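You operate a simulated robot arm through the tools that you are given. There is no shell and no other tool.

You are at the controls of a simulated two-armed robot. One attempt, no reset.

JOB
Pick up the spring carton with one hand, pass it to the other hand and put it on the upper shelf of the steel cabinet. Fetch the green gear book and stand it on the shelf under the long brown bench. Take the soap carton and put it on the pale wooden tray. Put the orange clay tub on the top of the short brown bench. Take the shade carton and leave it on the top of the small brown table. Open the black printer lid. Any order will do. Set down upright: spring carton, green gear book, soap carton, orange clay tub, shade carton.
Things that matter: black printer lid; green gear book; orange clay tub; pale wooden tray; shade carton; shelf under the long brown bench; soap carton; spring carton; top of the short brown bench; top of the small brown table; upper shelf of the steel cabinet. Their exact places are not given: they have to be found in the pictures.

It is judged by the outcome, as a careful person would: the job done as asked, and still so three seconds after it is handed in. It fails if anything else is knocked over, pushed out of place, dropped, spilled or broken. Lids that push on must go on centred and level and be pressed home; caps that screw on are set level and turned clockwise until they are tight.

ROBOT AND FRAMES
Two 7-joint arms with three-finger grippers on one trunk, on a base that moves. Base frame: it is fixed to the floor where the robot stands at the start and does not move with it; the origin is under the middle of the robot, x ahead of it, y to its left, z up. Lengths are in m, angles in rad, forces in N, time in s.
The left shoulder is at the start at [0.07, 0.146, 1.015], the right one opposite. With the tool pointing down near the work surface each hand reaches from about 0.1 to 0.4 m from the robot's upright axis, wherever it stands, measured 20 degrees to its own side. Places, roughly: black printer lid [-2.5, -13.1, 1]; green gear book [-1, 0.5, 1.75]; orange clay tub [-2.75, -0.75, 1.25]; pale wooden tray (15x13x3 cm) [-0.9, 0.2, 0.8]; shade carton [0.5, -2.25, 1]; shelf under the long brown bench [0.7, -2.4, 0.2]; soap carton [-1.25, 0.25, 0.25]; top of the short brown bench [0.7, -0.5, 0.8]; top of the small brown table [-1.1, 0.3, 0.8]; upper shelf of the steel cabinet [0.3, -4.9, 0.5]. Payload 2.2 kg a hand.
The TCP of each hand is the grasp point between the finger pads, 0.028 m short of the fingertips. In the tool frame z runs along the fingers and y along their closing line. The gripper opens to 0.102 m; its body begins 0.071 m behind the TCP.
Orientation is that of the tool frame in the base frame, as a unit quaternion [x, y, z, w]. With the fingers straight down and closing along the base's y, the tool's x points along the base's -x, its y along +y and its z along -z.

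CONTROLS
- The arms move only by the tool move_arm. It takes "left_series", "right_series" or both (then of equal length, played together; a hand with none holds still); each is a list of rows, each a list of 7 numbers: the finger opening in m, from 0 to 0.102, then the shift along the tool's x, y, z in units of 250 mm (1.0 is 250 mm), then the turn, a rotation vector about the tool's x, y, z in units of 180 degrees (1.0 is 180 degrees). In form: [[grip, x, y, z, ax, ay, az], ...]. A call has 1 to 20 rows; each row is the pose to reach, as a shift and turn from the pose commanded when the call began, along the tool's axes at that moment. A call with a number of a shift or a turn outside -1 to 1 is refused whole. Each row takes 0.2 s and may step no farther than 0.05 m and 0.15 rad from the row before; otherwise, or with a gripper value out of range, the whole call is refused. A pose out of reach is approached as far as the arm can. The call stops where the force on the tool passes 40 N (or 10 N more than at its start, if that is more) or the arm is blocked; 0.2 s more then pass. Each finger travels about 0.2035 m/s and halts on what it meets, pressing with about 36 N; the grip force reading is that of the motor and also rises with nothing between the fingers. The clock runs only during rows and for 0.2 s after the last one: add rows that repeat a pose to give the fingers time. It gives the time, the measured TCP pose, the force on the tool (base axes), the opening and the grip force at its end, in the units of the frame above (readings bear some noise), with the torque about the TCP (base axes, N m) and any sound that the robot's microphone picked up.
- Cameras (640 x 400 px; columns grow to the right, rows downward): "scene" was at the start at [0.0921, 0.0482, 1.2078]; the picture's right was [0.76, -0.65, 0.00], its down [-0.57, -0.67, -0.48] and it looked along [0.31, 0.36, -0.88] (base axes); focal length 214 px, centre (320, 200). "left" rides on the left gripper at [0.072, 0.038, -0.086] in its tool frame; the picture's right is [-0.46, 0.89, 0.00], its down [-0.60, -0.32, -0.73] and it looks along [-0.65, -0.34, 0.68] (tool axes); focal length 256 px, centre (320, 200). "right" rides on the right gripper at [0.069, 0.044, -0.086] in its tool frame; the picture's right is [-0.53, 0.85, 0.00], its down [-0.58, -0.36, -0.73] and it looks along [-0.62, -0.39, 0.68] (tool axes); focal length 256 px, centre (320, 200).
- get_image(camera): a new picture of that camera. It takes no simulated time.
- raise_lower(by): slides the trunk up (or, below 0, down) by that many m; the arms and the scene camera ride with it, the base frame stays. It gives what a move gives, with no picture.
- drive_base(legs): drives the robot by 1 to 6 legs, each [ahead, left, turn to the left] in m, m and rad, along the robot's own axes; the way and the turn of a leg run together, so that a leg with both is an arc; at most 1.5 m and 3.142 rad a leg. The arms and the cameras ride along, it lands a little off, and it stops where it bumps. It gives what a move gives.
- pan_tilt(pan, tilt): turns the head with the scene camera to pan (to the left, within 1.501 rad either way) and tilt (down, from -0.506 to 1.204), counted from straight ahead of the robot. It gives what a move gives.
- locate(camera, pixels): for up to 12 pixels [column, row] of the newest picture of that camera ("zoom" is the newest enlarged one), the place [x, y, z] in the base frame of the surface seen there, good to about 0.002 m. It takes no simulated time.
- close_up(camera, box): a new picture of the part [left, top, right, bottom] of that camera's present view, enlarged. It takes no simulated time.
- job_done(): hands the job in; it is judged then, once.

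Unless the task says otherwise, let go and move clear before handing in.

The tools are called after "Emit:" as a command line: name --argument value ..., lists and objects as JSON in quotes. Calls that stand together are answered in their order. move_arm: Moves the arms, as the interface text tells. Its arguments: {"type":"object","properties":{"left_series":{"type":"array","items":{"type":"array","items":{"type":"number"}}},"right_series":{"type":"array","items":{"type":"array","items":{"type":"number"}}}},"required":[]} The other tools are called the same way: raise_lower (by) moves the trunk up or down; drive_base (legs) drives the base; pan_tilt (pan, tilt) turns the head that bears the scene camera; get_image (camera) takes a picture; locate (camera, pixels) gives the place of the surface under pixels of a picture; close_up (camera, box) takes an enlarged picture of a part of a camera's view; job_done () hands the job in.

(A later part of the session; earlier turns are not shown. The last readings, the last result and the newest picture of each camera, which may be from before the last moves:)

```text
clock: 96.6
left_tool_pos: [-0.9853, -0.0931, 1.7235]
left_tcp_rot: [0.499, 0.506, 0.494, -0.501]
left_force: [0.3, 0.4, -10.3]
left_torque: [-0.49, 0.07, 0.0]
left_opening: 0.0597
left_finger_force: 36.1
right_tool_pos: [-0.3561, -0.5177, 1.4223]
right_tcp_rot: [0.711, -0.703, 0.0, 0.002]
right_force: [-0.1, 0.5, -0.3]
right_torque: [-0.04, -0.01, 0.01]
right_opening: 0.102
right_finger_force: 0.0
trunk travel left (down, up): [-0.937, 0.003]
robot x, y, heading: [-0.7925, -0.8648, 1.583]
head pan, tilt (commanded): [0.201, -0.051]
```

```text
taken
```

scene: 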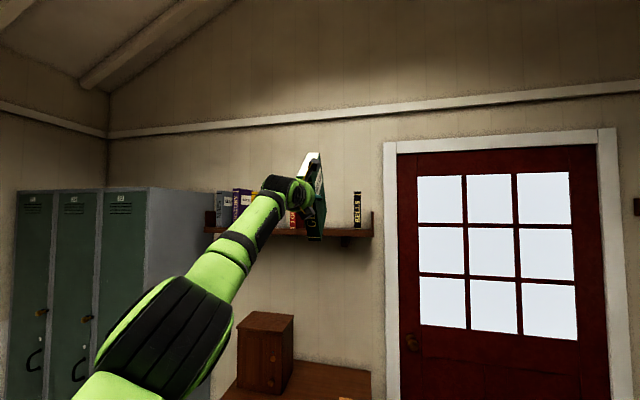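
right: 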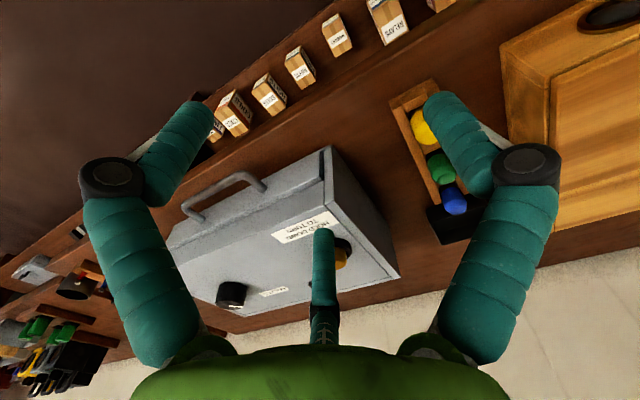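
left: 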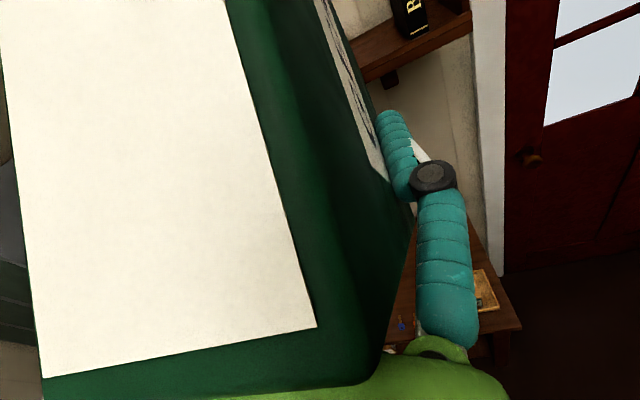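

The wrist view changed: the book seems to have swung in the grip. I'll zoom from the head camera.

Emit:
close_up --camera "scene" --box '[240, 130, 380, 260]'

Emit:
locate --camera "zoom" --pixels '[[340, 80], [300, 90], [360, 130], [320, 200], [350, 330], [370, 200], [310, 330], [280, 160]]'

Emit:
locate --camera "left" --pixels '[[100, 100], [240, 200], [60, 340], [300, 310], [30, 200], [280, 100], [200, 390], [380, 250]]'

```text
3.08 times, centred on (310, 195) of scene
```

zoom: 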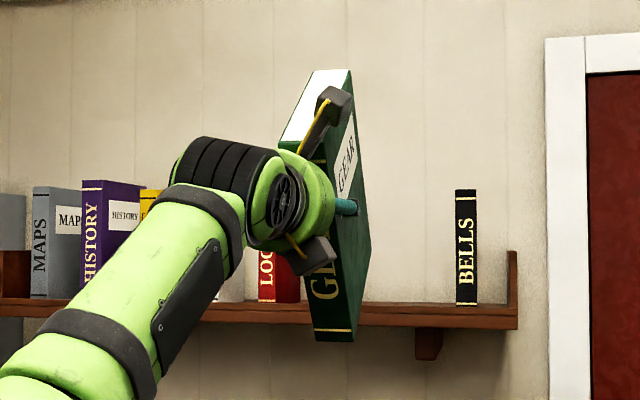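

```text
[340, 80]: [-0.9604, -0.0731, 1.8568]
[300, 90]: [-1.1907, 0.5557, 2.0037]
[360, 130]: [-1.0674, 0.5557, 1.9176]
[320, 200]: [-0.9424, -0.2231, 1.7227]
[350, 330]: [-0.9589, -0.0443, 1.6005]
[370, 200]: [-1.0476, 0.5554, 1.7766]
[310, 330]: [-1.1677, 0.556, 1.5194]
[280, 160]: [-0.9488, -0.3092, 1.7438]
```

```text
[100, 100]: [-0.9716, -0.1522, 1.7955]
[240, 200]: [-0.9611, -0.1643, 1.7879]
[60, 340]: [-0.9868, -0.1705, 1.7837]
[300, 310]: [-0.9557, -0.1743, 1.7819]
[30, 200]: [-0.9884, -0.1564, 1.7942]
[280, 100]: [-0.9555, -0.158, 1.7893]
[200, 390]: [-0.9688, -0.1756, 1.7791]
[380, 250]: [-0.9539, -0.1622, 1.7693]
```

The book swung ~34° (far end up) in the grip when pulled out, but is still held firmly. I'll pitch the hand down so the book's weight hangs below the grip for carrying; later a ~34° down pitch of the hand will make the book vertical again.

Emit:
move_arm --left_series '[[0.04, -0.083, 0, -0.033, 0, -0.033, 0], [0.04, -0.167, 0, -0.067, 0, -0.067, 0], [0.04, -0.25, 0, -0.1, 0, -0.1, 0], [0.04, -0.333, 0, -0.133, 0, -0.133, 0], [0.04, -0.417, 0, -0.167, 0, -0.167, 0], [0.04, -0.5, 0, -0.2, 0, -0.2, 0], [0.04, -0.583, 0, -0.233, 0, -0.233, 0], [0.04, -0.667, 0, -0.267, 0, -0.267, 0], [0.04, -0.75, 0, -0.3, 0, -0.3, 0], [0.04, -0.833, 0, -0.333, 0, -0.333, 0], [0.04, -0.917, 0, -0.367, 0, -0.367, 0], [0.04, -1.0, 0, -0.4, 0, -0.4, 0]]'

Emit:
get_image --camera "scene"

Emit:
get_image --camera "left"

```text
clock: 99.2
left_tool_pos: [-0.9874, -0.2098, 1.4852]
left_tcp_rot: [0.691, 0.7, 0.126, -0.128]
left_force: [-0.2, -0.6, -10.0]
left_torque: [-0.2, 0.07, 0.01]
left_opening: 0.0598
left_finger_force: 35.9
left hand out of reach, approached as far as the arm can: row 10, 11, 12
right_tool_pos: [-0.357, -0.5223, 1.4238]
right_tcp_rot: [0.712, -0.702, -0.001, 0.0]
right_force: [-0.4, -0.1, 0.4]
right_torque: [0.01, 0.02, 0.01]
right_opening: 0.102
right_finger_force: 0.0
trunk travel left (down, up): [-0.937, 0.003]
robot x, y, heading: [-0.7918, -0.8605, 1.581]
head pan, tilt (commanded): [0.201, -0.051]
```

```text
taken
```

scene: 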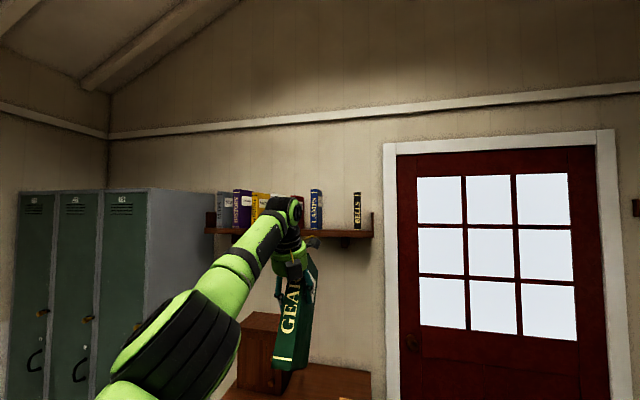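

```text
taken
```

left: 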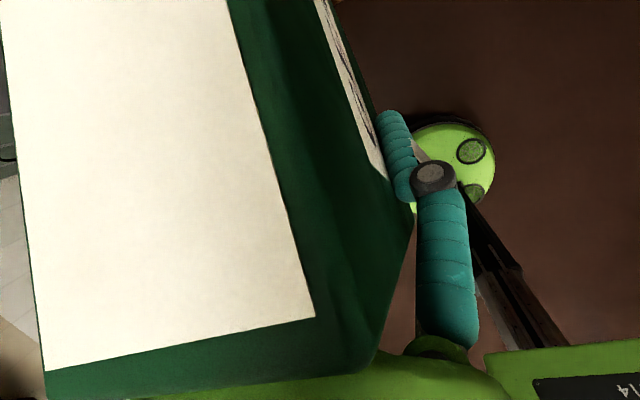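

The book hangs stably now (torque only −0.2). I'll lower the trunk a bit, turn to face +x and drive along to the long bench, staying well off it.

Emit:
raise_lower --by -0.3

Emit:
drive_base --legs '[[-0.1, 0, 0], [0, 0, -0.79], [0, 0, -0.79]]'

Emit:
pan_tilt --pan -0.6 --tilt 0.5

Emit:
get_image --camera "scene"

Emit:
get_image --camera "left"

```text
clock: 102.2
left_tool_pos: [-0.988, -0.2099, 1.1853]
left_tcp_rot: [0.691, 0.7, 0.127, -0.127]
left_force: [-0.1, -0.4, -9.8]
left_torque: [-0.24, 0.08, -0.01]
left_opening: 0.0599
left_finger_force: 36.0
right_tool_pos: [-0.3561, -0.522, 1.123]
right_tcp_rot: [0.711, -0.703, 0.0, 0.0]
right_force: [0.2, -0.3, -0.3]
right_torque: [0.0, 0.0, -0.01]
right_opening: 0.1018
right_finger_force: 0.1
trunk travel left (down, up): [-0.637, 0.303]
robot x, y, heading: [-0.7904, -0.8654, 1.585]
head pan, tilt (commanded): [0.201, -0.051]
```

```text
clock: 107.4
left_tool_pos: [-0.1417, -0.7514, 1.1869]
left_tcp_rot: [0.984, 0.015, 0.18, -0.004]
left_force: [-0.2, 0.1, -10.0]
left_torque: [0.1, 0.24, 0.01]
left_opening: 0.0595
left_finger_force: 36.0
right_tool_pos: [-0.4425, -1.3888, 1.1237]
right_tcp_rot: [-0.015, 1.0, 0.001, -0.001]
right_force: [-0.5, 0.5, 0.2]
right_torque: [0.01, 0.03, 0.04]
right_opening: 0.1019
right_finger_force: 0.0
trunk travel left (down, up): [-0.637, 0.303]
robot x, y, heading: [-0.79, -0.9594, 0.031]
head pan, tilt (commanded): [0.201, -0.051]
```

```text
clock: 108.5
left_tool_pos: [-0.1417, -0.7521, 1.1859]
left_tcp_rot: [0.984, 0.016, 0.18, -0.003]
left_force: [-0.5, 0.0, -10.7]
left_torque: [0.06, 0.3, 0.01]
left_opening: 0.0598
left_finger_force: 36.1
right_tool_pos: [-0.442, -1.3886, 1.1228]
right_tcp_rot: [-0.014, 1.0, -0.001, -0.001]
right_force: [0.1, -1.8, -0.3]
right_torque: [0.01, 0.04, 0.0]
right_opening: 0.102
right_finger_force: 0.1
trunk travel left (down, up): [-0.637, 0.303]
robot x, y, heading: [-0.7862, -0.9601, 0.031]
head pan, tilt (commanded): [-0.6, 0.499]
```

```text
taken
```

scene: 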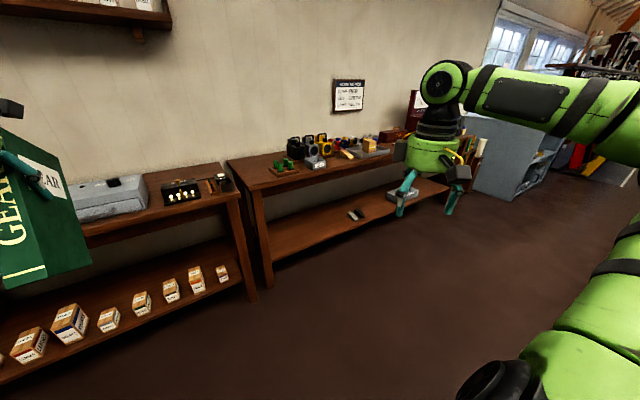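

```text
taken
```

left: 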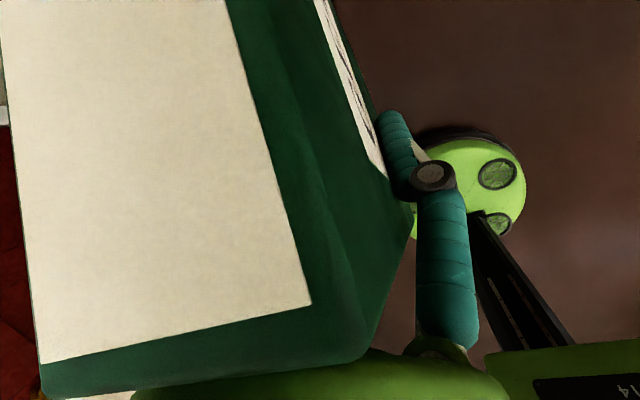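

The long bench's lower shelf has lots of free space on its left part (pixel ~310,230). I'll measure.

Emit:
locate --camera "scene" --pixels '[[232, 165], [258, 190], [300, 180], [275, 255], [310, 232], [300, 215], [355, 213], [400, 193], [430, 195], [265, 280], [250, 290], [340, 190]]'

Emit:
close_up --camera "scene" --box '[220, 100, 480, 290]'

```text
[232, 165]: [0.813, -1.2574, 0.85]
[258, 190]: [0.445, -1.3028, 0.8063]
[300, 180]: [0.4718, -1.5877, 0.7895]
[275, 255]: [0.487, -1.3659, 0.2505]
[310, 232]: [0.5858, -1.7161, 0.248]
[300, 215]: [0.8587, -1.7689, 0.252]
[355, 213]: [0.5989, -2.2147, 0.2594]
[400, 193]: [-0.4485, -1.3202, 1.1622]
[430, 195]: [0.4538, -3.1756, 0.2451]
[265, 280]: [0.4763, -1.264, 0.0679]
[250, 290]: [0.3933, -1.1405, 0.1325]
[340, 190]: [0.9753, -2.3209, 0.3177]
```

```text
2.11 times, centred on (350, 195) of scene
```

zoom: 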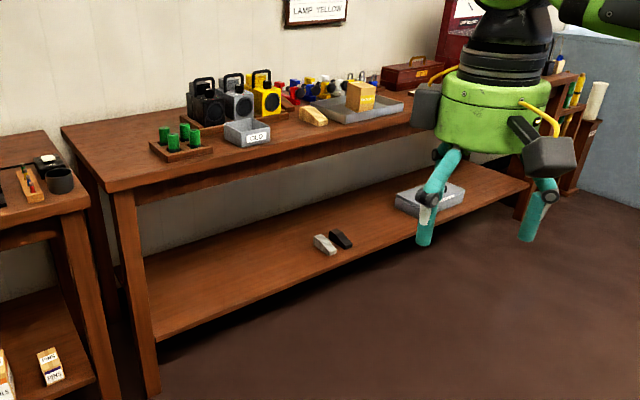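

The shelf (z 0.25) is free between y −1.4 and −2.0. I'll move beside that spot, staying back, and lower the trunk.

Emit:
drive_base --legs '[[0, 0, -0.031], [0, -0.98, 0]]'

Emit:
raise_lower --by -0.4

Emit:
raise_lower --by -0.15

Emit:
get_image --camera "left"

Emit:
pan_tilt --pan 0.3 --tilt 0.4

Emit:
get_image --camera "scene"

```text
clock: 114.0
left_tool_pos: [-0.1357, -1.7563, 1.1868]
left_tcp_rot: [0.984, 0.003, 0.179, 0.0]
left_force: [-0.1, -0.3, -9.5]
left_torque: [0.09, 0.26, -0.01]
left_opening: 0.0598
left_finger_force: 35.7
right_tool_pos: [-0.4533, -2.3863, 1.1233]
right_tcp_rot: [-0.001, 1.0, -0.001, -0.001]
right_force: [-0.2, 0.5, -0.7]
right_torque: [-0.01, 0.01, 0.02]
right_opening: 0.1018
right_finger_force: 0.0
trunk travel left (down, up): [-0.637, 0.303]
robot x, y, heading: [-0.7871, -1.9476, 0.005]
head pan, tilt (commanded): [-0.6, 0.499]
```

```text
clock: 117.9
left_tool_pos: [-0.136, -1.7574, 0.7858]
left_tcp_rot: [0.984, 0.002, 0.179, 0.0]
left_force: [0.3, -1.4, -9.4]
left_torque: [0.1, 0.26, -0.01]
left_opening: 0.0598
left_finger_force: 36.3
right_tool_pos: [-0.4545, -2.3865, 0.7222]
right_tcp_rot: [-0.002, 1.0, 0.0, -0.001]
right_force: [-0.6, 0.9, 1.2]
right_torque: [-0.02, 0.03, 0.02]
right_opening: 0.1019
right_finger_force: 0.1
trunk travel left (down, up): [-0.237, 0.703]
robot x, y, heading: [-0.7897, -1.9501, 0.004]
head pan, tilt (commanded): [-0.6, 0.499]
```

```text
clock: 119.6
left_tool_pos: [-0.1366, -1.7577, 0.6361]
left_tcp_rot: [0.984, 0.002, 0.18, -0.001]
left_force: [-0.5, 0.9, -9.6]
left_torque: [0.08, 0.25, 0.0]
left_opening: 0.0597
left_finger_force: 35.6
right_tool_pos: [-0.4532, -2.3872, 0.573]
right_tcp_rot: [-0.001, 1.0, 0.0, 0.0]
right_force: [0.7, 1.4, 0.8]
right_torque: [0.01, -0.01, 0.01]
right_opening: 0.102
right_finger_force: 0.1
trunk travel left (down, up): [-0.087, 0.853]
robot x, y, heading: [-0.7887, -1.9473, 0.003]
head pan, tilt (commanded): [-0.6, 0.499]
```

```text
taken
```

left: 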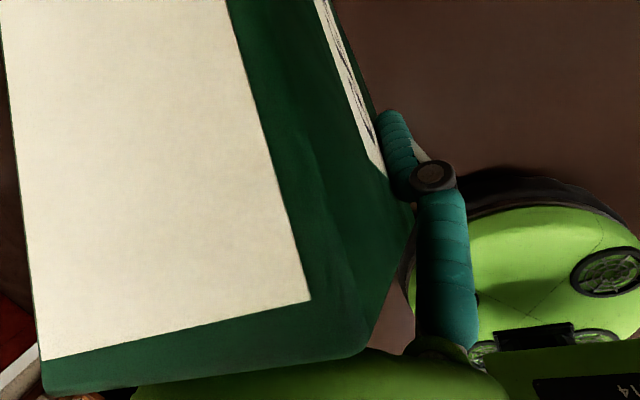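

```text
clock: 120.8
left_tool_pos: [-0.1365, -1.7568, 0.6354]
left_tcp_rot: [0.984, 0.003, 0.179, 0.0]
left_force: [-0.2, 0.4, -9.4]
left_torque: [0.1, 0.26, 0.04]
left_opening: 0.0597
left_finger_force: 36.3
right_tool_pos: [-0.4536, -2.3861, 0.5728]
right_tcp_rot: [-0.002, 1.0, 0.0, -0.001]
right_force: [0.2, -0.4, -0.1]
right_torque: [0.02, -0.02, 0.03]
right_opening: 0.1019
right_finger_force: 0.1
trunk travel left (down, up): [-0.087, 0.853]
robot x, y, heading: [-0.7893, -1.9481, 0.001]
head pan, tilt (commanded): [0.3, 0.4]
```

```text
taken
```

scene: 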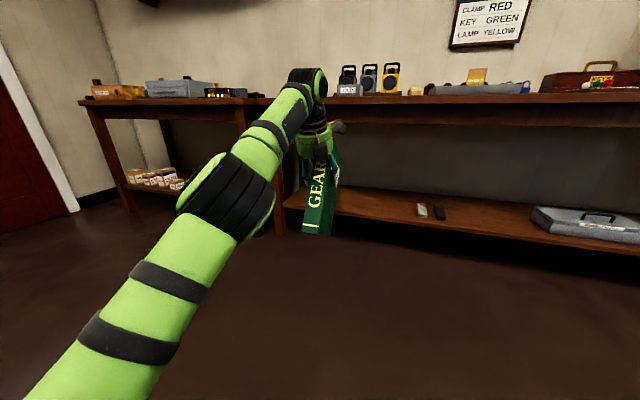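

I'll measure the book's top (page) plane from the wrist camera to know its exact tilt in the hand.

Emit:
locate --camera "left" --pixels '[[30, 20], [220, 20], [40, 350], [300, 295], [120, 150], [200, 250], [345, 350], [60, 385], [240, 60], [330, 330]]'

Emit:
close_up --camera "scene" --box '[260, 60, 380, 250]'

Emit:
locate --camera "zoom" --pixels '[[250, 380], [300, 390], [300, 250], [330, 250], [350, 200], [340, 380], [270, 300], [310, 330]]'

```text
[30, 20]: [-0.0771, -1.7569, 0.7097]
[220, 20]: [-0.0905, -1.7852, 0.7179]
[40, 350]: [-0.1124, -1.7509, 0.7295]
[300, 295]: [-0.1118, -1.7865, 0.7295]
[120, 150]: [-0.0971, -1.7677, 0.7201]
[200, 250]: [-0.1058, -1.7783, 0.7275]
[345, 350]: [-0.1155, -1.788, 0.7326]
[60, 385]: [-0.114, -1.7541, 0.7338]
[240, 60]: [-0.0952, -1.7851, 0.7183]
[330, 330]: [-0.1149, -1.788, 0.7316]
```

```text
2.11 times, centred on (320, 155) of scene
```

zoom: 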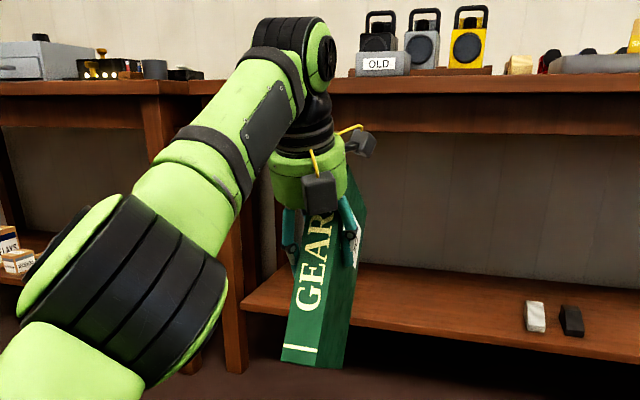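

```text
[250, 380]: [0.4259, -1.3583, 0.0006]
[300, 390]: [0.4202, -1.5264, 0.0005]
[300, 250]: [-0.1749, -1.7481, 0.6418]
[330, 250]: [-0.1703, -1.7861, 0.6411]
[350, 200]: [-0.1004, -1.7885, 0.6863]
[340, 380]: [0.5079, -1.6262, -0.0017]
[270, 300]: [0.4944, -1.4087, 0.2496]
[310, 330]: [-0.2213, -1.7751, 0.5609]
```

The book is 30° off vertical at the current 69° hand pitch; its bottom is 13.2 cm below the TCP. I'll rotate the hand up 29.8° slowly so the book stands vertical, lowering to z≈0.445.

Emit:
move_arm --left_series '[[0.04, -0.0268, 0, 0.071, 0, 0.01656, 0], [0.04, -0.0535, 0, 0.142, 0, 0.03312, 0], [0.04, -0.0803, 0, 0.213, 0, 0.04968, 0], [0.04, -0.107, 0, 0.284, 0, 0.06624, 0], [0.04, -0.1338, 0, 0.356, 0, 0.0828, 0], [0.04, -0.1605, 0, 0.427, 0, 0.09936, 0], [0.04, -0.1873, 0, 0.498, 0, 0.11592, 0], [0.04, -0.214, 0, 0.569, 0, 0.13248, 0], [0.04, -0.2408, 0, 0.64, 0, 0.14904, 0], [0.04, -0.2675, 0, 0.711, 0, 0.1656, 0]]'

Emit:
get_image --camera "left"

Emit:
close_up --camera "scene" --box '[240, 100, 420, 300]'

```text
clock: 123.0
left_tool_pos: [-0.1361, -1.7575, 0.4461]
left_tcp_rot: [0.905, 0.002, 0.425, -0.001]
left_force: [-0.1, 0.4, -8.8]
left_torque: [0.1, 0.42, -0.02]
left_opening: 0.06
left_finger_force: 36.1
right_tool_pos: [-0.4538, -2.3847, 0.5719]
right_tcp_rot: [-0.002, 1.0, 0.0, -0.001]
right_force: [-0.3, -0.2, 0.1]
right_torque: [0.0, -0.01, 0.02]
right_opening: 0.1023
right_finger_force: 0.0
trunk travel left (down, up): [-0.087, 0.853]
robot x, y, heading: [-0.7897, -1.9462, 0.006]
head pan, tilt (commanded): [0.3, 0.4]
```

```text
taken
```

left: 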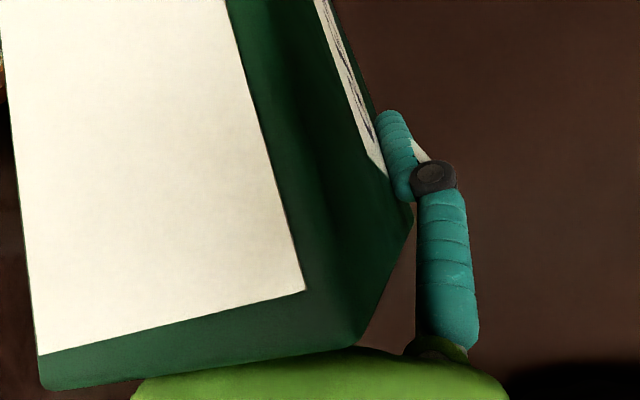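

```text
2.00 times, centred on (330, 200) of scene
```

zoom: 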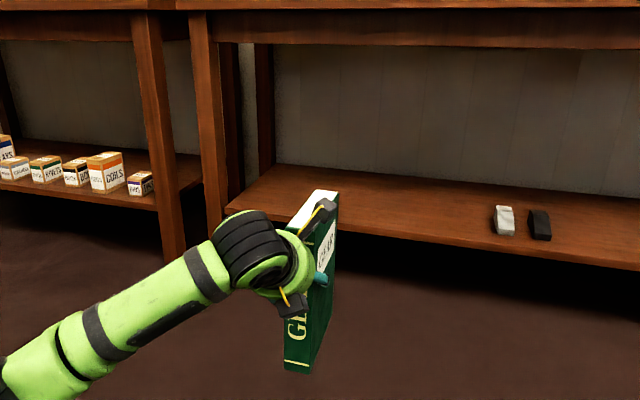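

Emit:
locate --camera "left" --pixels '[[30, 20], [220, 20], [45, 345], [295, 280], [345, 345], [60, 380], [350, 280], [395, 240]]'

Emit:
locate --camera "zoom" --pixels '[[290, 360], [300, 365], [305, 345], [310, 335], [325, 280], [330, 240], [326, 205], [315, 195]]'

```text
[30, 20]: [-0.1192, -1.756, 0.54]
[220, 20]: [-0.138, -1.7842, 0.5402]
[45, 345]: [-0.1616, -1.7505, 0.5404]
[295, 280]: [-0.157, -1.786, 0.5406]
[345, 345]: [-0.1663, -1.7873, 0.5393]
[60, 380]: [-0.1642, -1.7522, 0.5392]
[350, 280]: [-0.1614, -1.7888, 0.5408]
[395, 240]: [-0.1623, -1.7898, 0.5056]
```

```text
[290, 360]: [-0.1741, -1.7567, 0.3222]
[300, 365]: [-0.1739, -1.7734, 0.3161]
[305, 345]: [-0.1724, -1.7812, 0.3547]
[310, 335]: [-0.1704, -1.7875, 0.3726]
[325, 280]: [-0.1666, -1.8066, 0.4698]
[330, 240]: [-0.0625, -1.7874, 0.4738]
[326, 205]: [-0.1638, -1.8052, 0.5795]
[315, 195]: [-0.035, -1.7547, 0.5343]
```

The book is within ~1.5° of vertical, bottom at 0.313. I'll drive forward in two stages to insert it over the shelf.

Emit:
drive_base --legs '[[0.4, 0, 0]]'

Emit:
close_up --camera "scene" --box '[220, 100, 420, 300]'

Emit:
get_image --camera "left"

```text
clock: 125.5
left_tool_pos: [0.26, -1.7497, 0.4468]
left_tcp_rot: [0.905, 0.005, 0.426, -0.003]
left_force: [0.6, -0.7, -9.6]
left_torque: [0.1, 0.47, 0.03]
left_opening: 0.0598
left_finger_force: 36.1
right_tool_pos: [-0.0516, -2.3808, 0.5724]
right_tcp_rot: [-0.004, 1.0, 0.0, -0.001]
right_force: [0.7, -0.4, 0.1]
right_torque: [-0.02, 0.0, 0.02]
right_opening: 0.1018
right_finger_force: 0.0
trunk travel left (down, up): [-0.087, 0.853]
robot x, y, heading: [-0.3879, -1.9405, 0.01]
head pan, tilt (commanded): [0.3, 0.4]
```

```text
2.00 times, centred on (320, 200) of scene
```

zoom: 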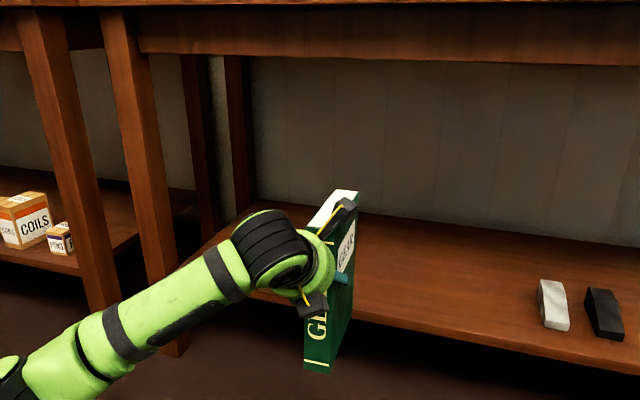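

```text
taken
```

left: 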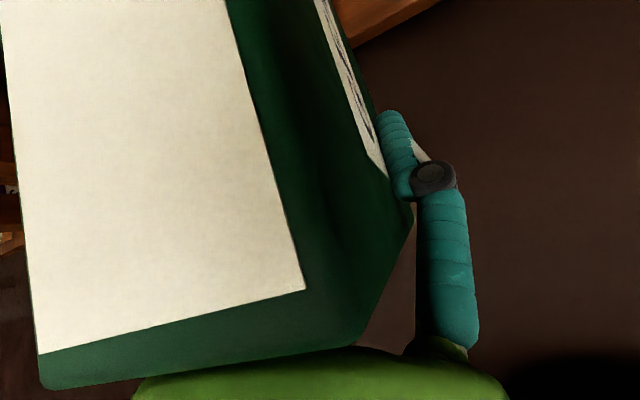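

No slip. Continue 0.31 m forward (book bottom at 0.313 is 6 cm above the shelf).

Emit:
drive_base --legs '[[0.31, 0, -0.01]]'

Emit:
get_image --camera "left"

Emit:
close_up --camera "scene" --box '[200, 100, 420, 300]'

Emit:
locate --camera "left" --pixels '[[30, 20], [220, 20], [45, 345], [295, 280], [345, 345], [60, 380]]'

```text
clock: 127.7
left_tool_pos: [0.5809, -1.7523, 0.4462]
left_tcp_rot: [0.905, 0.002, 0.426, -0.002]
left_force: [-0.7, -0.6, -9.1]
left_torque: [0.07, 0.44, -0.02]
left_opening: 0.0598
left_finger_force: 35.3
right_tool_pos: [0.2629, -2.3821, 0.5731]
right_tcp_rot: [-0.001, 1.0, -0.001, 0.0]
right_force: [0.6, -0.6, 0.2]
right_torque: [0.03, 0.01, -0.01]
right_opening: 0.102
right_finger_force: 0.0
trunk travel left (down, up): [-0.087, 0.853]
robot x, y, heading: [-0.0741, -1.9392, 0.002]
head pan, tilt (commanded): [0.3, 0.4]
```

```text
taken
```

left: 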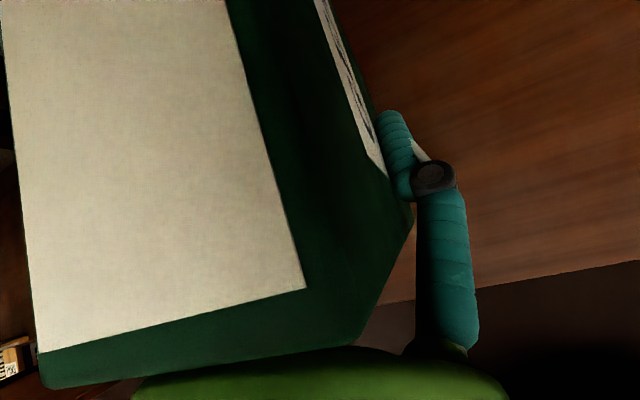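

```text
2.00 times, centred on (310, 200) of scene
```

zoom: 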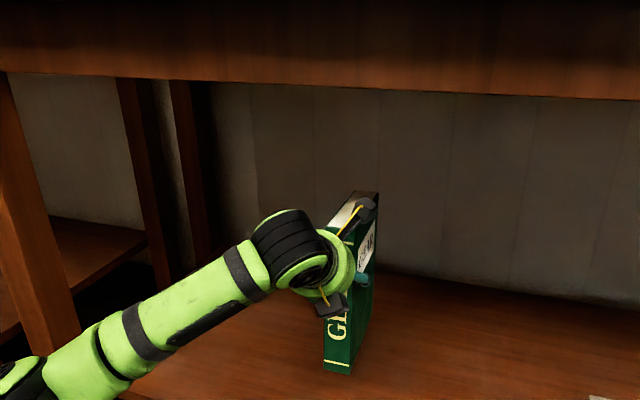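

```text
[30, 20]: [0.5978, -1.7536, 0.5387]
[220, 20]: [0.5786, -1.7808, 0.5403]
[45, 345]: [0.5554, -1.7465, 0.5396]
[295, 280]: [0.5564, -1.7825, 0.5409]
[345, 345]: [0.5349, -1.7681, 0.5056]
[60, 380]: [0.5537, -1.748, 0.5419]
```

Top slope indicates ~2° droop. I'll check the spine verticality from the head camera and the shelf height beneath.

Emit:
locate --camera "zoom" --pixels '[[330, 360], [345, 366], [340, 330], [348, 320], [358, 350], [372, 290], [365, 193], [378, 195], [330, 385], [400, 340]]'

```text
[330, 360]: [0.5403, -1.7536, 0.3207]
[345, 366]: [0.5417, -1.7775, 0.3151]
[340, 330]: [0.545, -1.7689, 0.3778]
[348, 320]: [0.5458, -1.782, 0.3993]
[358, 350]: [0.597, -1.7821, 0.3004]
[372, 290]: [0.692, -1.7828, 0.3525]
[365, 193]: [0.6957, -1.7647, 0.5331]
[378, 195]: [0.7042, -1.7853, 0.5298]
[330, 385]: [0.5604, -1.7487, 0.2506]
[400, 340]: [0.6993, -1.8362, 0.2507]
```

The book droops ~3.4°. I'll correct the pitch by +3.4° and lower 50 mm.

Emit:
move_arm --left_series '[[0.04, 0, 0, 0, 0, 0.0095, 0], [0.04, 0, 0, 0, 0, 0.019, 0], [0.04, -0.0385, 0, 0.0319, 0, 0.019, 0], [0.04, -0.0771, 0, 0.0638, 0, 0.019, 0], [0.04, -0.1156, 0, 0.0957, 0, 0.019, 0], [0.04, -0.1542, 0, 0.1276, 0, 0.019, 0]]'

Emit:
close_up --camera "scene" --box '[260, 170, 400, 300]'

Emit:
get_image --camera "left"

```text
clock: 129.1
left_tool_pos: [0.5819, -1.7537, 0.3985]
left_tcp_rot: [0.891, 0.002, 0.454, 0.0]
left_force: [-2.1, 1.1, -4.3]
left_torque: [-0.05, 0.94, -0.06]
left_opening: 0.0594
left_finger_force: 36.8
right_tool_pos: [0.2612, -2.382, 0.5737]
right_tcp_rot: [0.0, 1.0, -0.001, 0.0]
right_force: [0.5, 0.6, 0.3]
right_torque: [-0.01, -0.02, -0.03]
right_opening: 0.1018
right_finger_force: 0.1
trunk travel left (down, up): [-0.087, 0.853]
robot x, y, heading: [-0.0721, -1.9434, -0.0]
head pan, tilt (commanded): [0.3, 0.4]
```

```text
3.08 times, centred on (330, 235) of scene
```

zoom: 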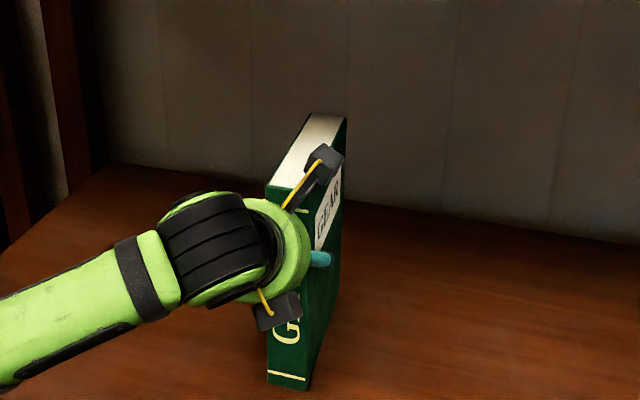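

```text
taken
```

left: 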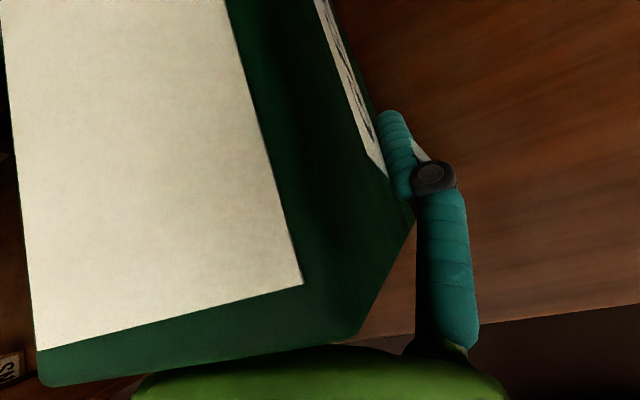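

Contact force is building already (−4.3 N with torque). I'll measure the spine bottom, top and shelf.

Emit:
locate --camera "zoom" --pixels '[[275, 375], [300, 382], [272, 300], [285, 370], [318, 330], [335, 200], [340, 122], [310, 118], [275, 190], [260, 395], [330, 360], [305, 388]]'

Emit:
locate --camera "left" --pixels '[[30, 20], [220, 20], [45, 340], [290, 275], [60, 375], [350, 260]]'

```text
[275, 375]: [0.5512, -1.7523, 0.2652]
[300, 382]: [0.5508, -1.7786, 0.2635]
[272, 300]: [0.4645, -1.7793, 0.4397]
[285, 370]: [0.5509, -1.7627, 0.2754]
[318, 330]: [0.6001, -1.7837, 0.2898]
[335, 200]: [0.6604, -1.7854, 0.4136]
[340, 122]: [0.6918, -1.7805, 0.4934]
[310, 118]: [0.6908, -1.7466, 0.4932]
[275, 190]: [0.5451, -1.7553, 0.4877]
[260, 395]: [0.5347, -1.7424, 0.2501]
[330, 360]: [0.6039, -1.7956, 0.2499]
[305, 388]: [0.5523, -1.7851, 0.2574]
```

```text
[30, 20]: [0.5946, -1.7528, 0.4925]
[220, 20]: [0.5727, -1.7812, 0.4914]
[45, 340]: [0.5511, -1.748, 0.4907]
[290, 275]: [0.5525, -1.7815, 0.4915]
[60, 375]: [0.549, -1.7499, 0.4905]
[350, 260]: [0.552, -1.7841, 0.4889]
```

Book top is level within ~1°, bottom still near 0.26. I'll lower in 3 mm steps and watch the force.

Emit:
move_arm --left_series '[[0.04, -0.0093, 0, 0.0077, 0, 0, 0], [0.04, -0.0093, 0, 0.0077, 0, 0, 0]]'

Emit:
close_up --camera "scene" --box '[290, 250, 370, 310]'

```text
clock: 129.7
left_tool_pos: [0.5814, -1.7533, 0.3985]
left_tcp_rot: [0.89, 0.002, 0.456, -0.001]
left_force: [-3.0, 1.3, 9.6]
left_torque: [-0.22, 1.54, -0.16]
left_opening: 0.0595
left_finger_force: 36.0
right_tool_pos: [0.262, -2.3829, 0.5743]
right_tcp_rot: [-0.001, 1.0, 0.0, 0.0]
right_force: [-0.7, 0.3, -1.0]
right_torque: [0.0, 0.05, -0.04]
right_opening: 0.1021
right_finger_force: 0.0
trunk travel left (down, up): [-0.087, 0.853]
robot x, y, heading: [-0.072, -1.9438, -0.004]
head pan, tilt (commanded): [0.3, 0.4]
```

```text
6.67 times, centred on (330, 280) of scene
```

zoom: 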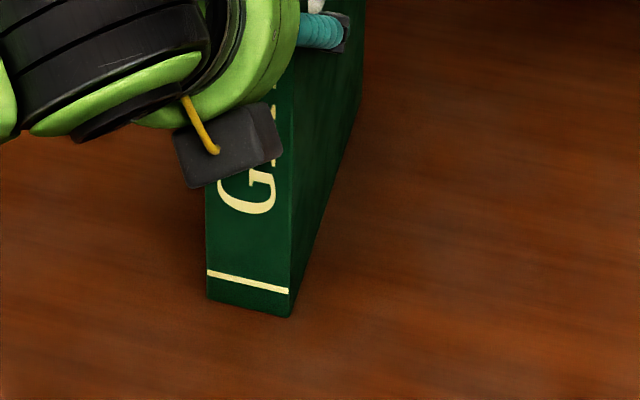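

Emit:
locate --camera "zoom" --pixels '[[250, 307], [212, 298], [288, 313], [285, 325], [250, 320], [300, 300], [310, 290], [330, 240], [212, 250], [290, 220], [296, 312], [345, 180]]'

```text
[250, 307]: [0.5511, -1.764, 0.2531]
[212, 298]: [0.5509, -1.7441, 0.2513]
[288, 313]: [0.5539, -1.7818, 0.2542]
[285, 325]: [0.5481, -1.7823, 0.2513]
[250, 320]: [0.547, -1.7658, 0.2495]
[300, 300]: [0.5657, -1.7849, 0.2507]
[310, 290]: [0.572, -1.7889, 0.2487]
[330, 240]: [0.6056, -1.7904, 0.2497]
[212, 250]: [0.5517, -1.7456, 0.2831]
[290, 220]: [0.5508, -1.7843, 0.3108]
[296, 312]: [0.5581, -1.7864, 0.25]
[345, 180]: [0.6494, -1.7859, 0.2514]
```

The spine bottom is on the shelf (z≈0.252). I'll ease up 1 mm and rotate −1.1° so the far edge also touches, then release.

Emit:
move_arm --left_series '[[0.04, 0.006, 0, -0.005, 0, 0, 0], [0.04, 0.006, 0, -0.005, 0, -0.006, 0], [0.04, 0.006, 0, -0.005, 0, -0.006, 0]]'

Emit:
get_image --camera "left"

Emit:
locate --camera "left" --pixels '[[30, 20], [220, 20], [45, 340], [290, 275], [60, 375], [350, 260]]'

```text
clock: 130.4
left_tool_pos: [0.5806, -1.7538, 0.3963]
left_tcp_rot: [0.895, 0.002, 0.447, -0.002]
left_force: [5.6, 0.3, 3.7]
left_torque: [-0.26, -2.04, 0.17]
left_opening: 0.0597
left_finger_force: 35.9
right_tool_pos: [0.2615, -2.3837, 0.5735]
right_tcp_rot: [-0.001, 1.0, 0.0, 0.001]
right_force: [-0.8, -0.5, 0.1]
right_torque: [0.01, -0.02, -0.02]
right_opening: 0.1019
right_finger_force: 0.1
trunk travel left (down, up): [-0.087, 0.853]
robot x, y, heading: [-0.0731, -1.9424, 0.002]
head pan, tilt (commanded): [0.3, 0.4]
```

```text
taken
```

left: 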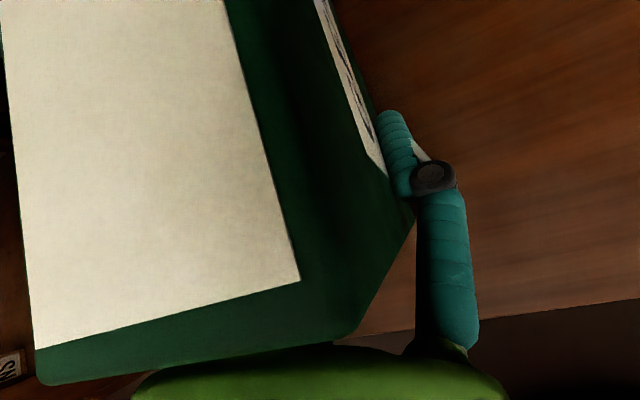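

```text
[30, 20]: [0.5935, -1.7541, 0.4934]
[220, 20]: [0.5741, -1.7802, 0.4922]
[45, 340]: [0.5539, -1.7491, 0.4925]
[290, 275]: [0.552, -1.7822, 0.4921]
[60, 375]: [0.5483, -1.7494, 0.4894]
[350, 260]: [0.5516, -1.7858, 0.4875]
```

Both edges now bear on the shelf (torque flipped sign). I'll open the fingers and withdraw along the tool axis.

Emit:
move_arm --left_series '[[0.066, 0, 0, 0, 0, 0, 0], [0.074, 0, 0, 0, 0, 0, 0], [0.082, 0, 0, 0, 0, 0, 0], [0.086, 0, 0, 0, 0, 0, 0]]'

Emit:
close_up --camera "scene" --box '[240, 150, 400, 310]'

Emit:
get_image --camera "left"

```text
clock: 131.4
left_tool_pos: [0.5807, -1.7533, 0.3942]
left_tcp_rot: [0.896, 0.002, 0.445, -0.001]
left_force: [-0.6, 1.5, -0.5]
left_torque: [-0.08, -0.05, -0.05]
left_opening: 0.0857
left_finger_force: 0.0
right_tool_pos: [0.2606, -2.3822, 0.5735]
right_tcp_rot: [-0.001, 1.0, 0.001, 0.0]
right_force: [0.2, -0.8, -0.7]
right_torque: [0.02, 0.03, -0.02]
right_opening: 0.1019
right_finger_force: 0.1
trunk travel left (down, up): [-0.087, 0.853]
robot x, y, heading: [-0.0734, -1.9487, 0.008]
head pan, tilt (commanded): [0.3, 0.4]
```

```text
2.50 times, centred on (320, 230) of scene
```

zoom: 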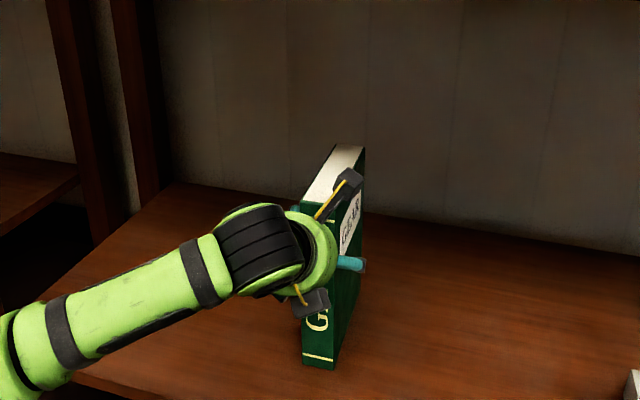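

```text
taken
```

left: 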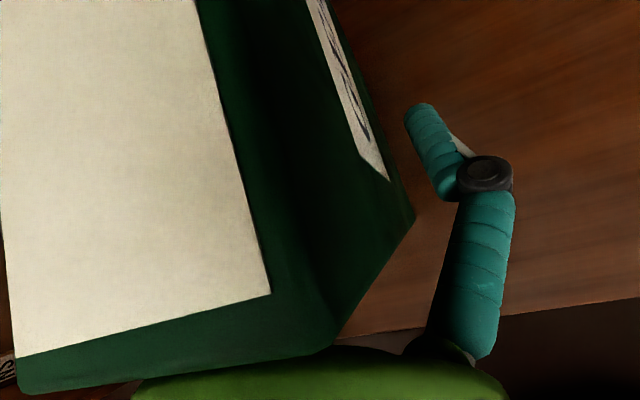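

Released; the book stands on its own with clearance both sides. Withdraw along −z.

Emit:
move_arm --left_series '[[0.086, 0, 0, -0.05, 0, 0, 0], [0.086, 0, 0, -0.12, 0, 0, 0], [0.086, 0, 0, -0.22, 0, 0, 0], [0.086, 0, 0, -0.34, 0, 0, 0], [0.086, 0, 0, -0.48, 0, 0, 0], [0.086, 0, 0, -0.6, 0, 0, 0]]'

Emit:
close_up --camera "scene" --box '[200, 130, 420, 310]'

Emit:
get_image --camera "left"

```text
clock: 132.8
left_tool_pos: [0.4616, -1.7533, 0.4858]
left_tcp_rot: [0.896, 0.002, 0.444, -0.001]
left_force: [0.2, 0.4, 0.3]
left_torque: [0.04, 0.0, -0.01]
left_opening: 0.0861
left_finger_force: 0.1
right_tool_pos: [0.2618, -2.3823, 0.5738]
right_tcp_rot: [0.0, 1.0, 0.0, 0.0]
right_force: [-0.6, -0.2, 0.2]
right_torque: [0.01, 0.0, 0.02]
right_opening: 0.1022
right_finger_force: 0.1
trunk travel left (down, up): [-0.087, 0.853]
robot x, y, heading: [-0.0731, -1.9458, 0.001]
head pan, tilt (commanded): [0.3, 0.4]
```

```text
2.22 times, centred on (310, 220) of scene
```

zoom: 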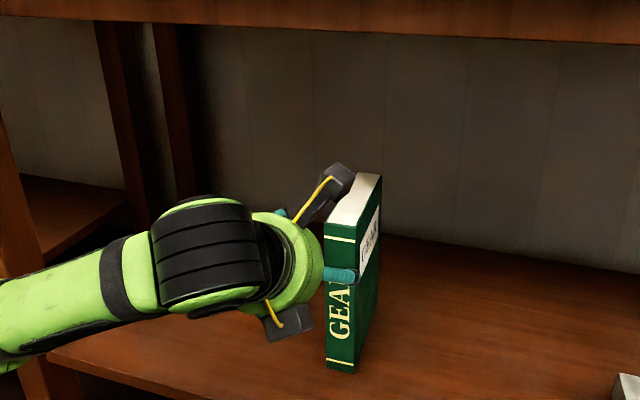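

```text
taken
```

left: 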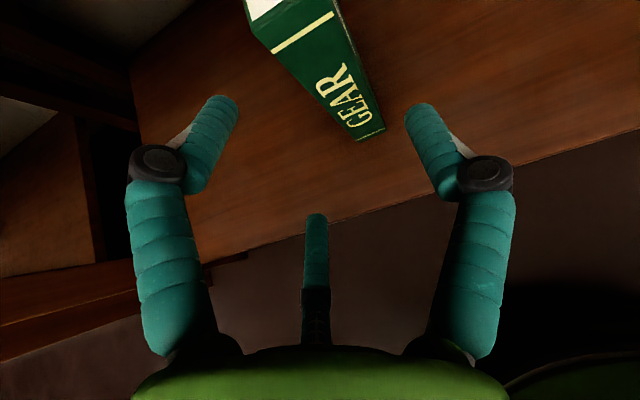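

The GEAR book stands upright on the long bench's shelf. I'll back off and raise the trunk to look for the shade carton on the bench top.

Emit:
drive_base --legs '[[-0.5, 0, 0]]'

Emit:
raise_lower --by 0.4

Emit:
raise_lower --by 0.25

Emit:
pan_tilt --pan -0.3 --tilt 0.45

Emit:
get_image --camera "scene"

```text
clock: 135.8
left_tool_pos: [-0.0457, -1.7551, 0.4858]
left_tcp_rot: [0.896, -0.001, 0.445, -0.001]
left_force: [0.4, -0.5, 0.1]
left_torque: [0.01, 0.0, 0.0]
left_opening: 0.0861
left_finger_force: 0.0
right_tool_pos: [-0.2476, -2.3838, 0.5733]
right_tcp_rot: [0.001, 1.0, 0.0, 0.0]
right_force: [-0.2, -0.1, -0.1]
right_torque: [-0.01, 0.01, 0.02]
right_opening: 0.1019
right_finger_force: 0.0
trunk travel left (down, up): [-0.087, 0.853]
robot x, y, heading: [-0.5795, -1.9462, -0.001]
head pan, tilt (commanded): [0.3, 0.4]
```

```text
clock: 139.7
left_tool_pos: [-0.0451, -1.7554, 0.8859]
left_tcp_rot: [0.896, 0.0, 0.444, -0.001]
left_force: [-0.3, 0.3, 0.9]
left_torque: [-0.03, -0.01, 0.0]
left_opening: 0.0863
left_finger_force: 0.1
right_tool_pos: [-0.2478, -2.3833, 0.9744]
right_tcp_rot: [0.003, 1.0, 0.0, 0.0]
right_force: [-0.7, 0.0, 0.4]
right_torque: [-0.02, -0.01, 0.01]
right_opening: 0.1022
right_finger_force: 0.1
trunk travel left (down, up): [-0.487, 0.453]
robot x, y, heading: [-0.5778, -1.9464, 0.001]
head pan, tilt (commanded): [0.3, 0.4]
```

```text
clock: 142.2
left_tool_pos: [-0.0456, -1.7566, 1.1358]
left_tcp_rot: [0.896, -0.001, 0.445, 0.0]
left_force: [-0.4, 0.2, -0.7]
left_torque: [-0.03, -0.03, -0.01]
left_opening: 0.0862
left_finger_force: 0.0
right_tool_pos: [-0.2485, -2.3846, 1.224]
right_tcp_rot: [0.002, 1.0, 0.001, 0.0]
right_force: [-0.2, -0.6, -0.5]
right_torque: [0.01, 0.02, -0.01]
right_opening: 0.102
right_finger_force: 0.1
trunk travel left (down, up): [-0.737, 0.203]
robot x, y, heading: [-0.5801, -1.9446, -0.002]
head pan, tilt (commanded): [0.3, 0.4]
```

```text
clock: 143.2
left_tool_pos: [-0.0454, -1.7549, 1.1366]
left_tcp_rot: [0.896, 0.0, 0.445, -0.001]
left_force: [-0.6, -0.2, 0.4]
left_torque: [0.02, 0.01, -0.02]
left_opening: 0.0858
left_finger_force: 0.0
right_tool_pos: [-0.2488, -2.3854, 1.2237]
right_tcp_rot: [0.002, 1.0, 0.0, 0.0]
right_force: [0.0, 0.7, 0.7]
right_torque: [0.03, -0.02, -0.02]
right_opening: 0.1018
right_finger_force: 0.0
trunk travel left (down, up): [-0.737, 0.203]
robot x, y, heading: [-0.5821, -1.9438, -0.001]
head pan, tilt (commanded): [-0.3, 0.45]
```

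```text
taken
```

scene: 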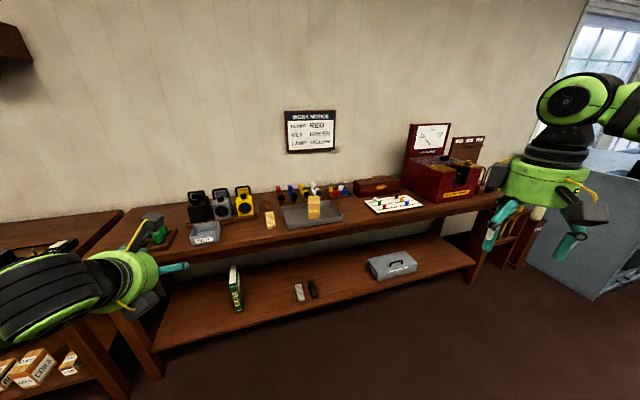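

Emit:
close_up --camera "scene" --box '[180, 160, 440, 260]'

Emit:
close_up --camera "scene" --box '[250, 180, 360, 245]'

```text
2.46 times, centred on (310, 210) of scene
```

zoom: 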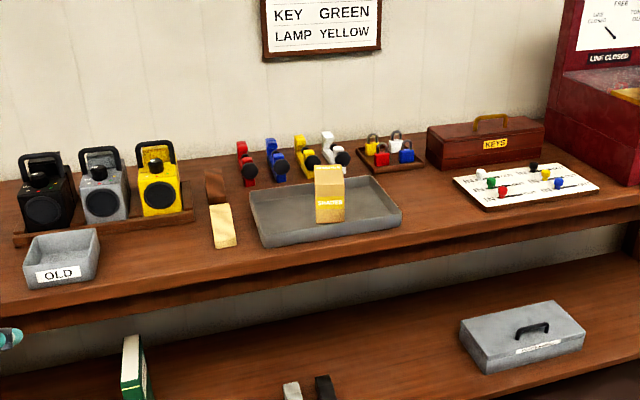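

```text
5.82 times, centred on (305, 212) of scene
```

zoom: 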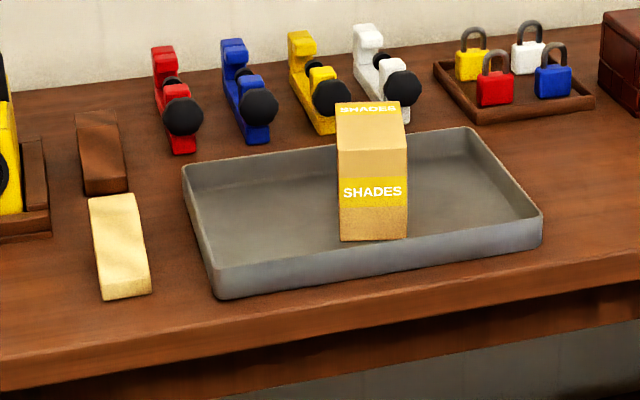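

The SHADES carton stands in a grey metal tray on the bench. Measuring it.

Emit:
locate --camera "zoom" --pixels '[[345, 235], [404, 235], [340, 152], [405, 152], [340, 108], [398, 105], [370, 190], [320, 220], [300, 270], [200, 170], [440, 220], [370, 130]]'

Emit:
locate --camera "zoom" --pixels '[[212, 295], [540, 240], [470, 128], [185, 165], [380, 265], [403, 88], [435, 85], [340, 130], [360, 70], [330, 100], [260, 290], [120, 200]]'

```text
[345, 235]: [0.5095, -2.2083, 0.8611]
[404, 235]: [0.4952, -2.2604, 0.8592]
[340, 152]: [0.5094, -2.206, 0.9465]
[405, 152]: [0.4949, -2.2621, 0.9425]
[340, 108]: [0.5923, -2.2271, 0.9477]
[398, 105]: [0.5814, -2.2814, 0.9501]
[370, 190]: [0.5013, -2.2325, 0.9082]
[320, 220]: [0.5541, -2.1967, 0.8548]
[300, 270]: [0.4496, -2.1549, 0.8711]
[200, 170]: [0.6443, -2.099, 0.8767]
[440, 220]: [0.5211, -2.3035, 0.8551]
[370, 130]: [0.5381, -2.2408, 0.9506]
```

```text
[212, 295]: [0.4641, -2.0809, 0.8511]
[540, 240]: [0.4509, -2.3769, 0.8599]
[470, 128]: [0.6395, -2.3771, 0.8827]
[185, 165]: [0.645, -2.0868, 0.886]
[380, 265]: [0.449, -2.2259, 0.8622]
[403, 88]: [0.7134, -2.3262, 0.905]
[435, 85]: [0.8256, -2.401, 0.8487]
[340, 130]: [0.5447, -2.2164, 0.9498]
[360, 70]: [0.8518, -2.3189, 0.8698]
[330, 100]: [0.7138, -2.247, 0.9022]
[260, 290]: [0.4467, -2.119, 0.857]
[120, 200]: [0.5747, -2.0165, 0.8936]
```

SHADES carton: centre ≈[0.544, −2.245], width 0.057, yawed −14.5°, z 0.855–0.95, standing in the metal tray. I'll reposition with heading −0.253 and steepen the hand pitch to ~55°.

Emit:
drive_base --legs '[[0.165, -0.236, 0], [0, 0, -0.253]]'

Emit:
move_arm --left_series '[[0.096, 0, 0, 0, 0, -0.0335, 0], [0.096, 0, 0, 0, 0, -0.067, 0], [0.096, 0, 0, 0, 0, -0.1006, 0]]'

Emit:
pan_tilt --pan 0.2 --tilt 0.6

Emit:
get_image --camera "scene"

Emit:
get_image --camera "left"

```text
clock: 146.1
left_tool_pos: [0.1489, -2.1288, 1.1369]
left_tcp_rot: [0.889, -0.11, 0.442, 0.054]
left_force: [-0.5, -0.6, 0.8]
left_torque: [0.02, 0.02, 0.02]
left_opening: 0.0857
left_finger_force: 0.0
right_tool_pos: [-0.1987, -2.6902, 1.2231]
right_tcp_rot: [0.123, 0.992, 0.0, -0.001]
right_force: [-0.5, -0.2, 0.0]
right_torque: [-0.01, -0.03, -0.02]
right_opening: 0.102
right_finger_force: 0.0
trunk travel left (down, up): [-0.737, 0.203]
robot x, y, heading: [-0.4153, -2.1849, -0.251]
head pan, tilt (commanded): [-0.3, 0.45]
```

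```text
clock: 146.9
left_tool_pos: [0.1493, -2.1299, 1.1361]
left_tcp_rot: [0.948, -0.118, 0.295, 0.036]
left_force: [1.0, 0.9, 0.3]
left_torque: [-0.02, -0.02, 0.01]
left_opening: 0.096
left_finger_force: 0.1
right_tool_pos: [-0.1992, -2.6898, 1.2241]
right_tcp_rot: [0.124, 0.992, -0.001, 0.001]
right_force: [0.3, -1.0, -0.7]
right_torque: [-0.03, 0.03, 0.02]
right_opening: 0.102
right_finger_force: 0.0
trunk travel left (down, up): [-0.737, 0.203]
robot x, y, heading: [-0.4148, -2.1825, -0.249]
head pan, tilt (commanded): [-0.3, 0.45]
```

```text
clock: 147.8
left_tool_pos: [0.1501, -2.1307, 1.1367]
left_tcp_rot: [0.947, -0.117, 0.296, 0.036]
left_force: [-0.8, 0.1, -0.5]
left_torque: [-0.02, -0.03, 0.01]
left_opening: 0.096
left_finger_force: 0.1
right_tool_pos: [-0.1998, -2.6897, 1.224]
right_tcp_rot: [0.124, 0.992, -0.001, 0.0]
right_force: [0.7, -0.2, 0.7]
right_torque: [0.0, 0.01, -0.03]
right_opening: 0.1019
right_finger_force: 0.1
trunk travel left (down, up): [-0.737, 0.203]
robot x, y, heading: [-0.4158, -2.1812, -0.252]
head pan, tilt (commanded): [0.201, 0.6]
```

```text
taken
```

scene: 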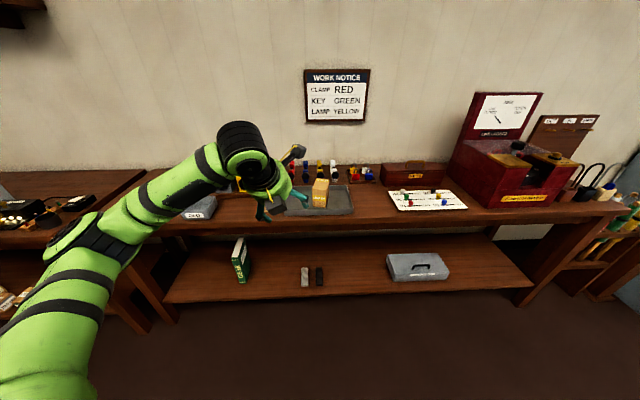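

```text
taken
```

left: 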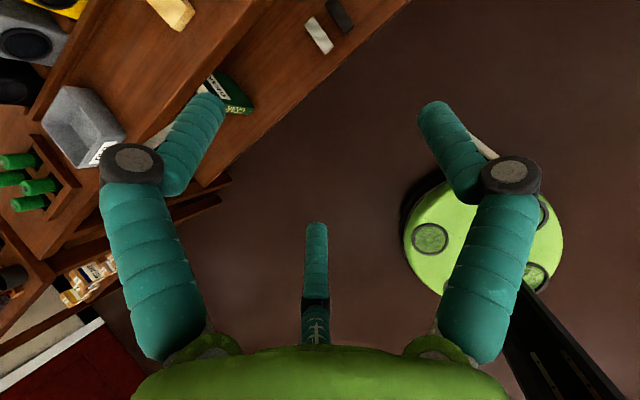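

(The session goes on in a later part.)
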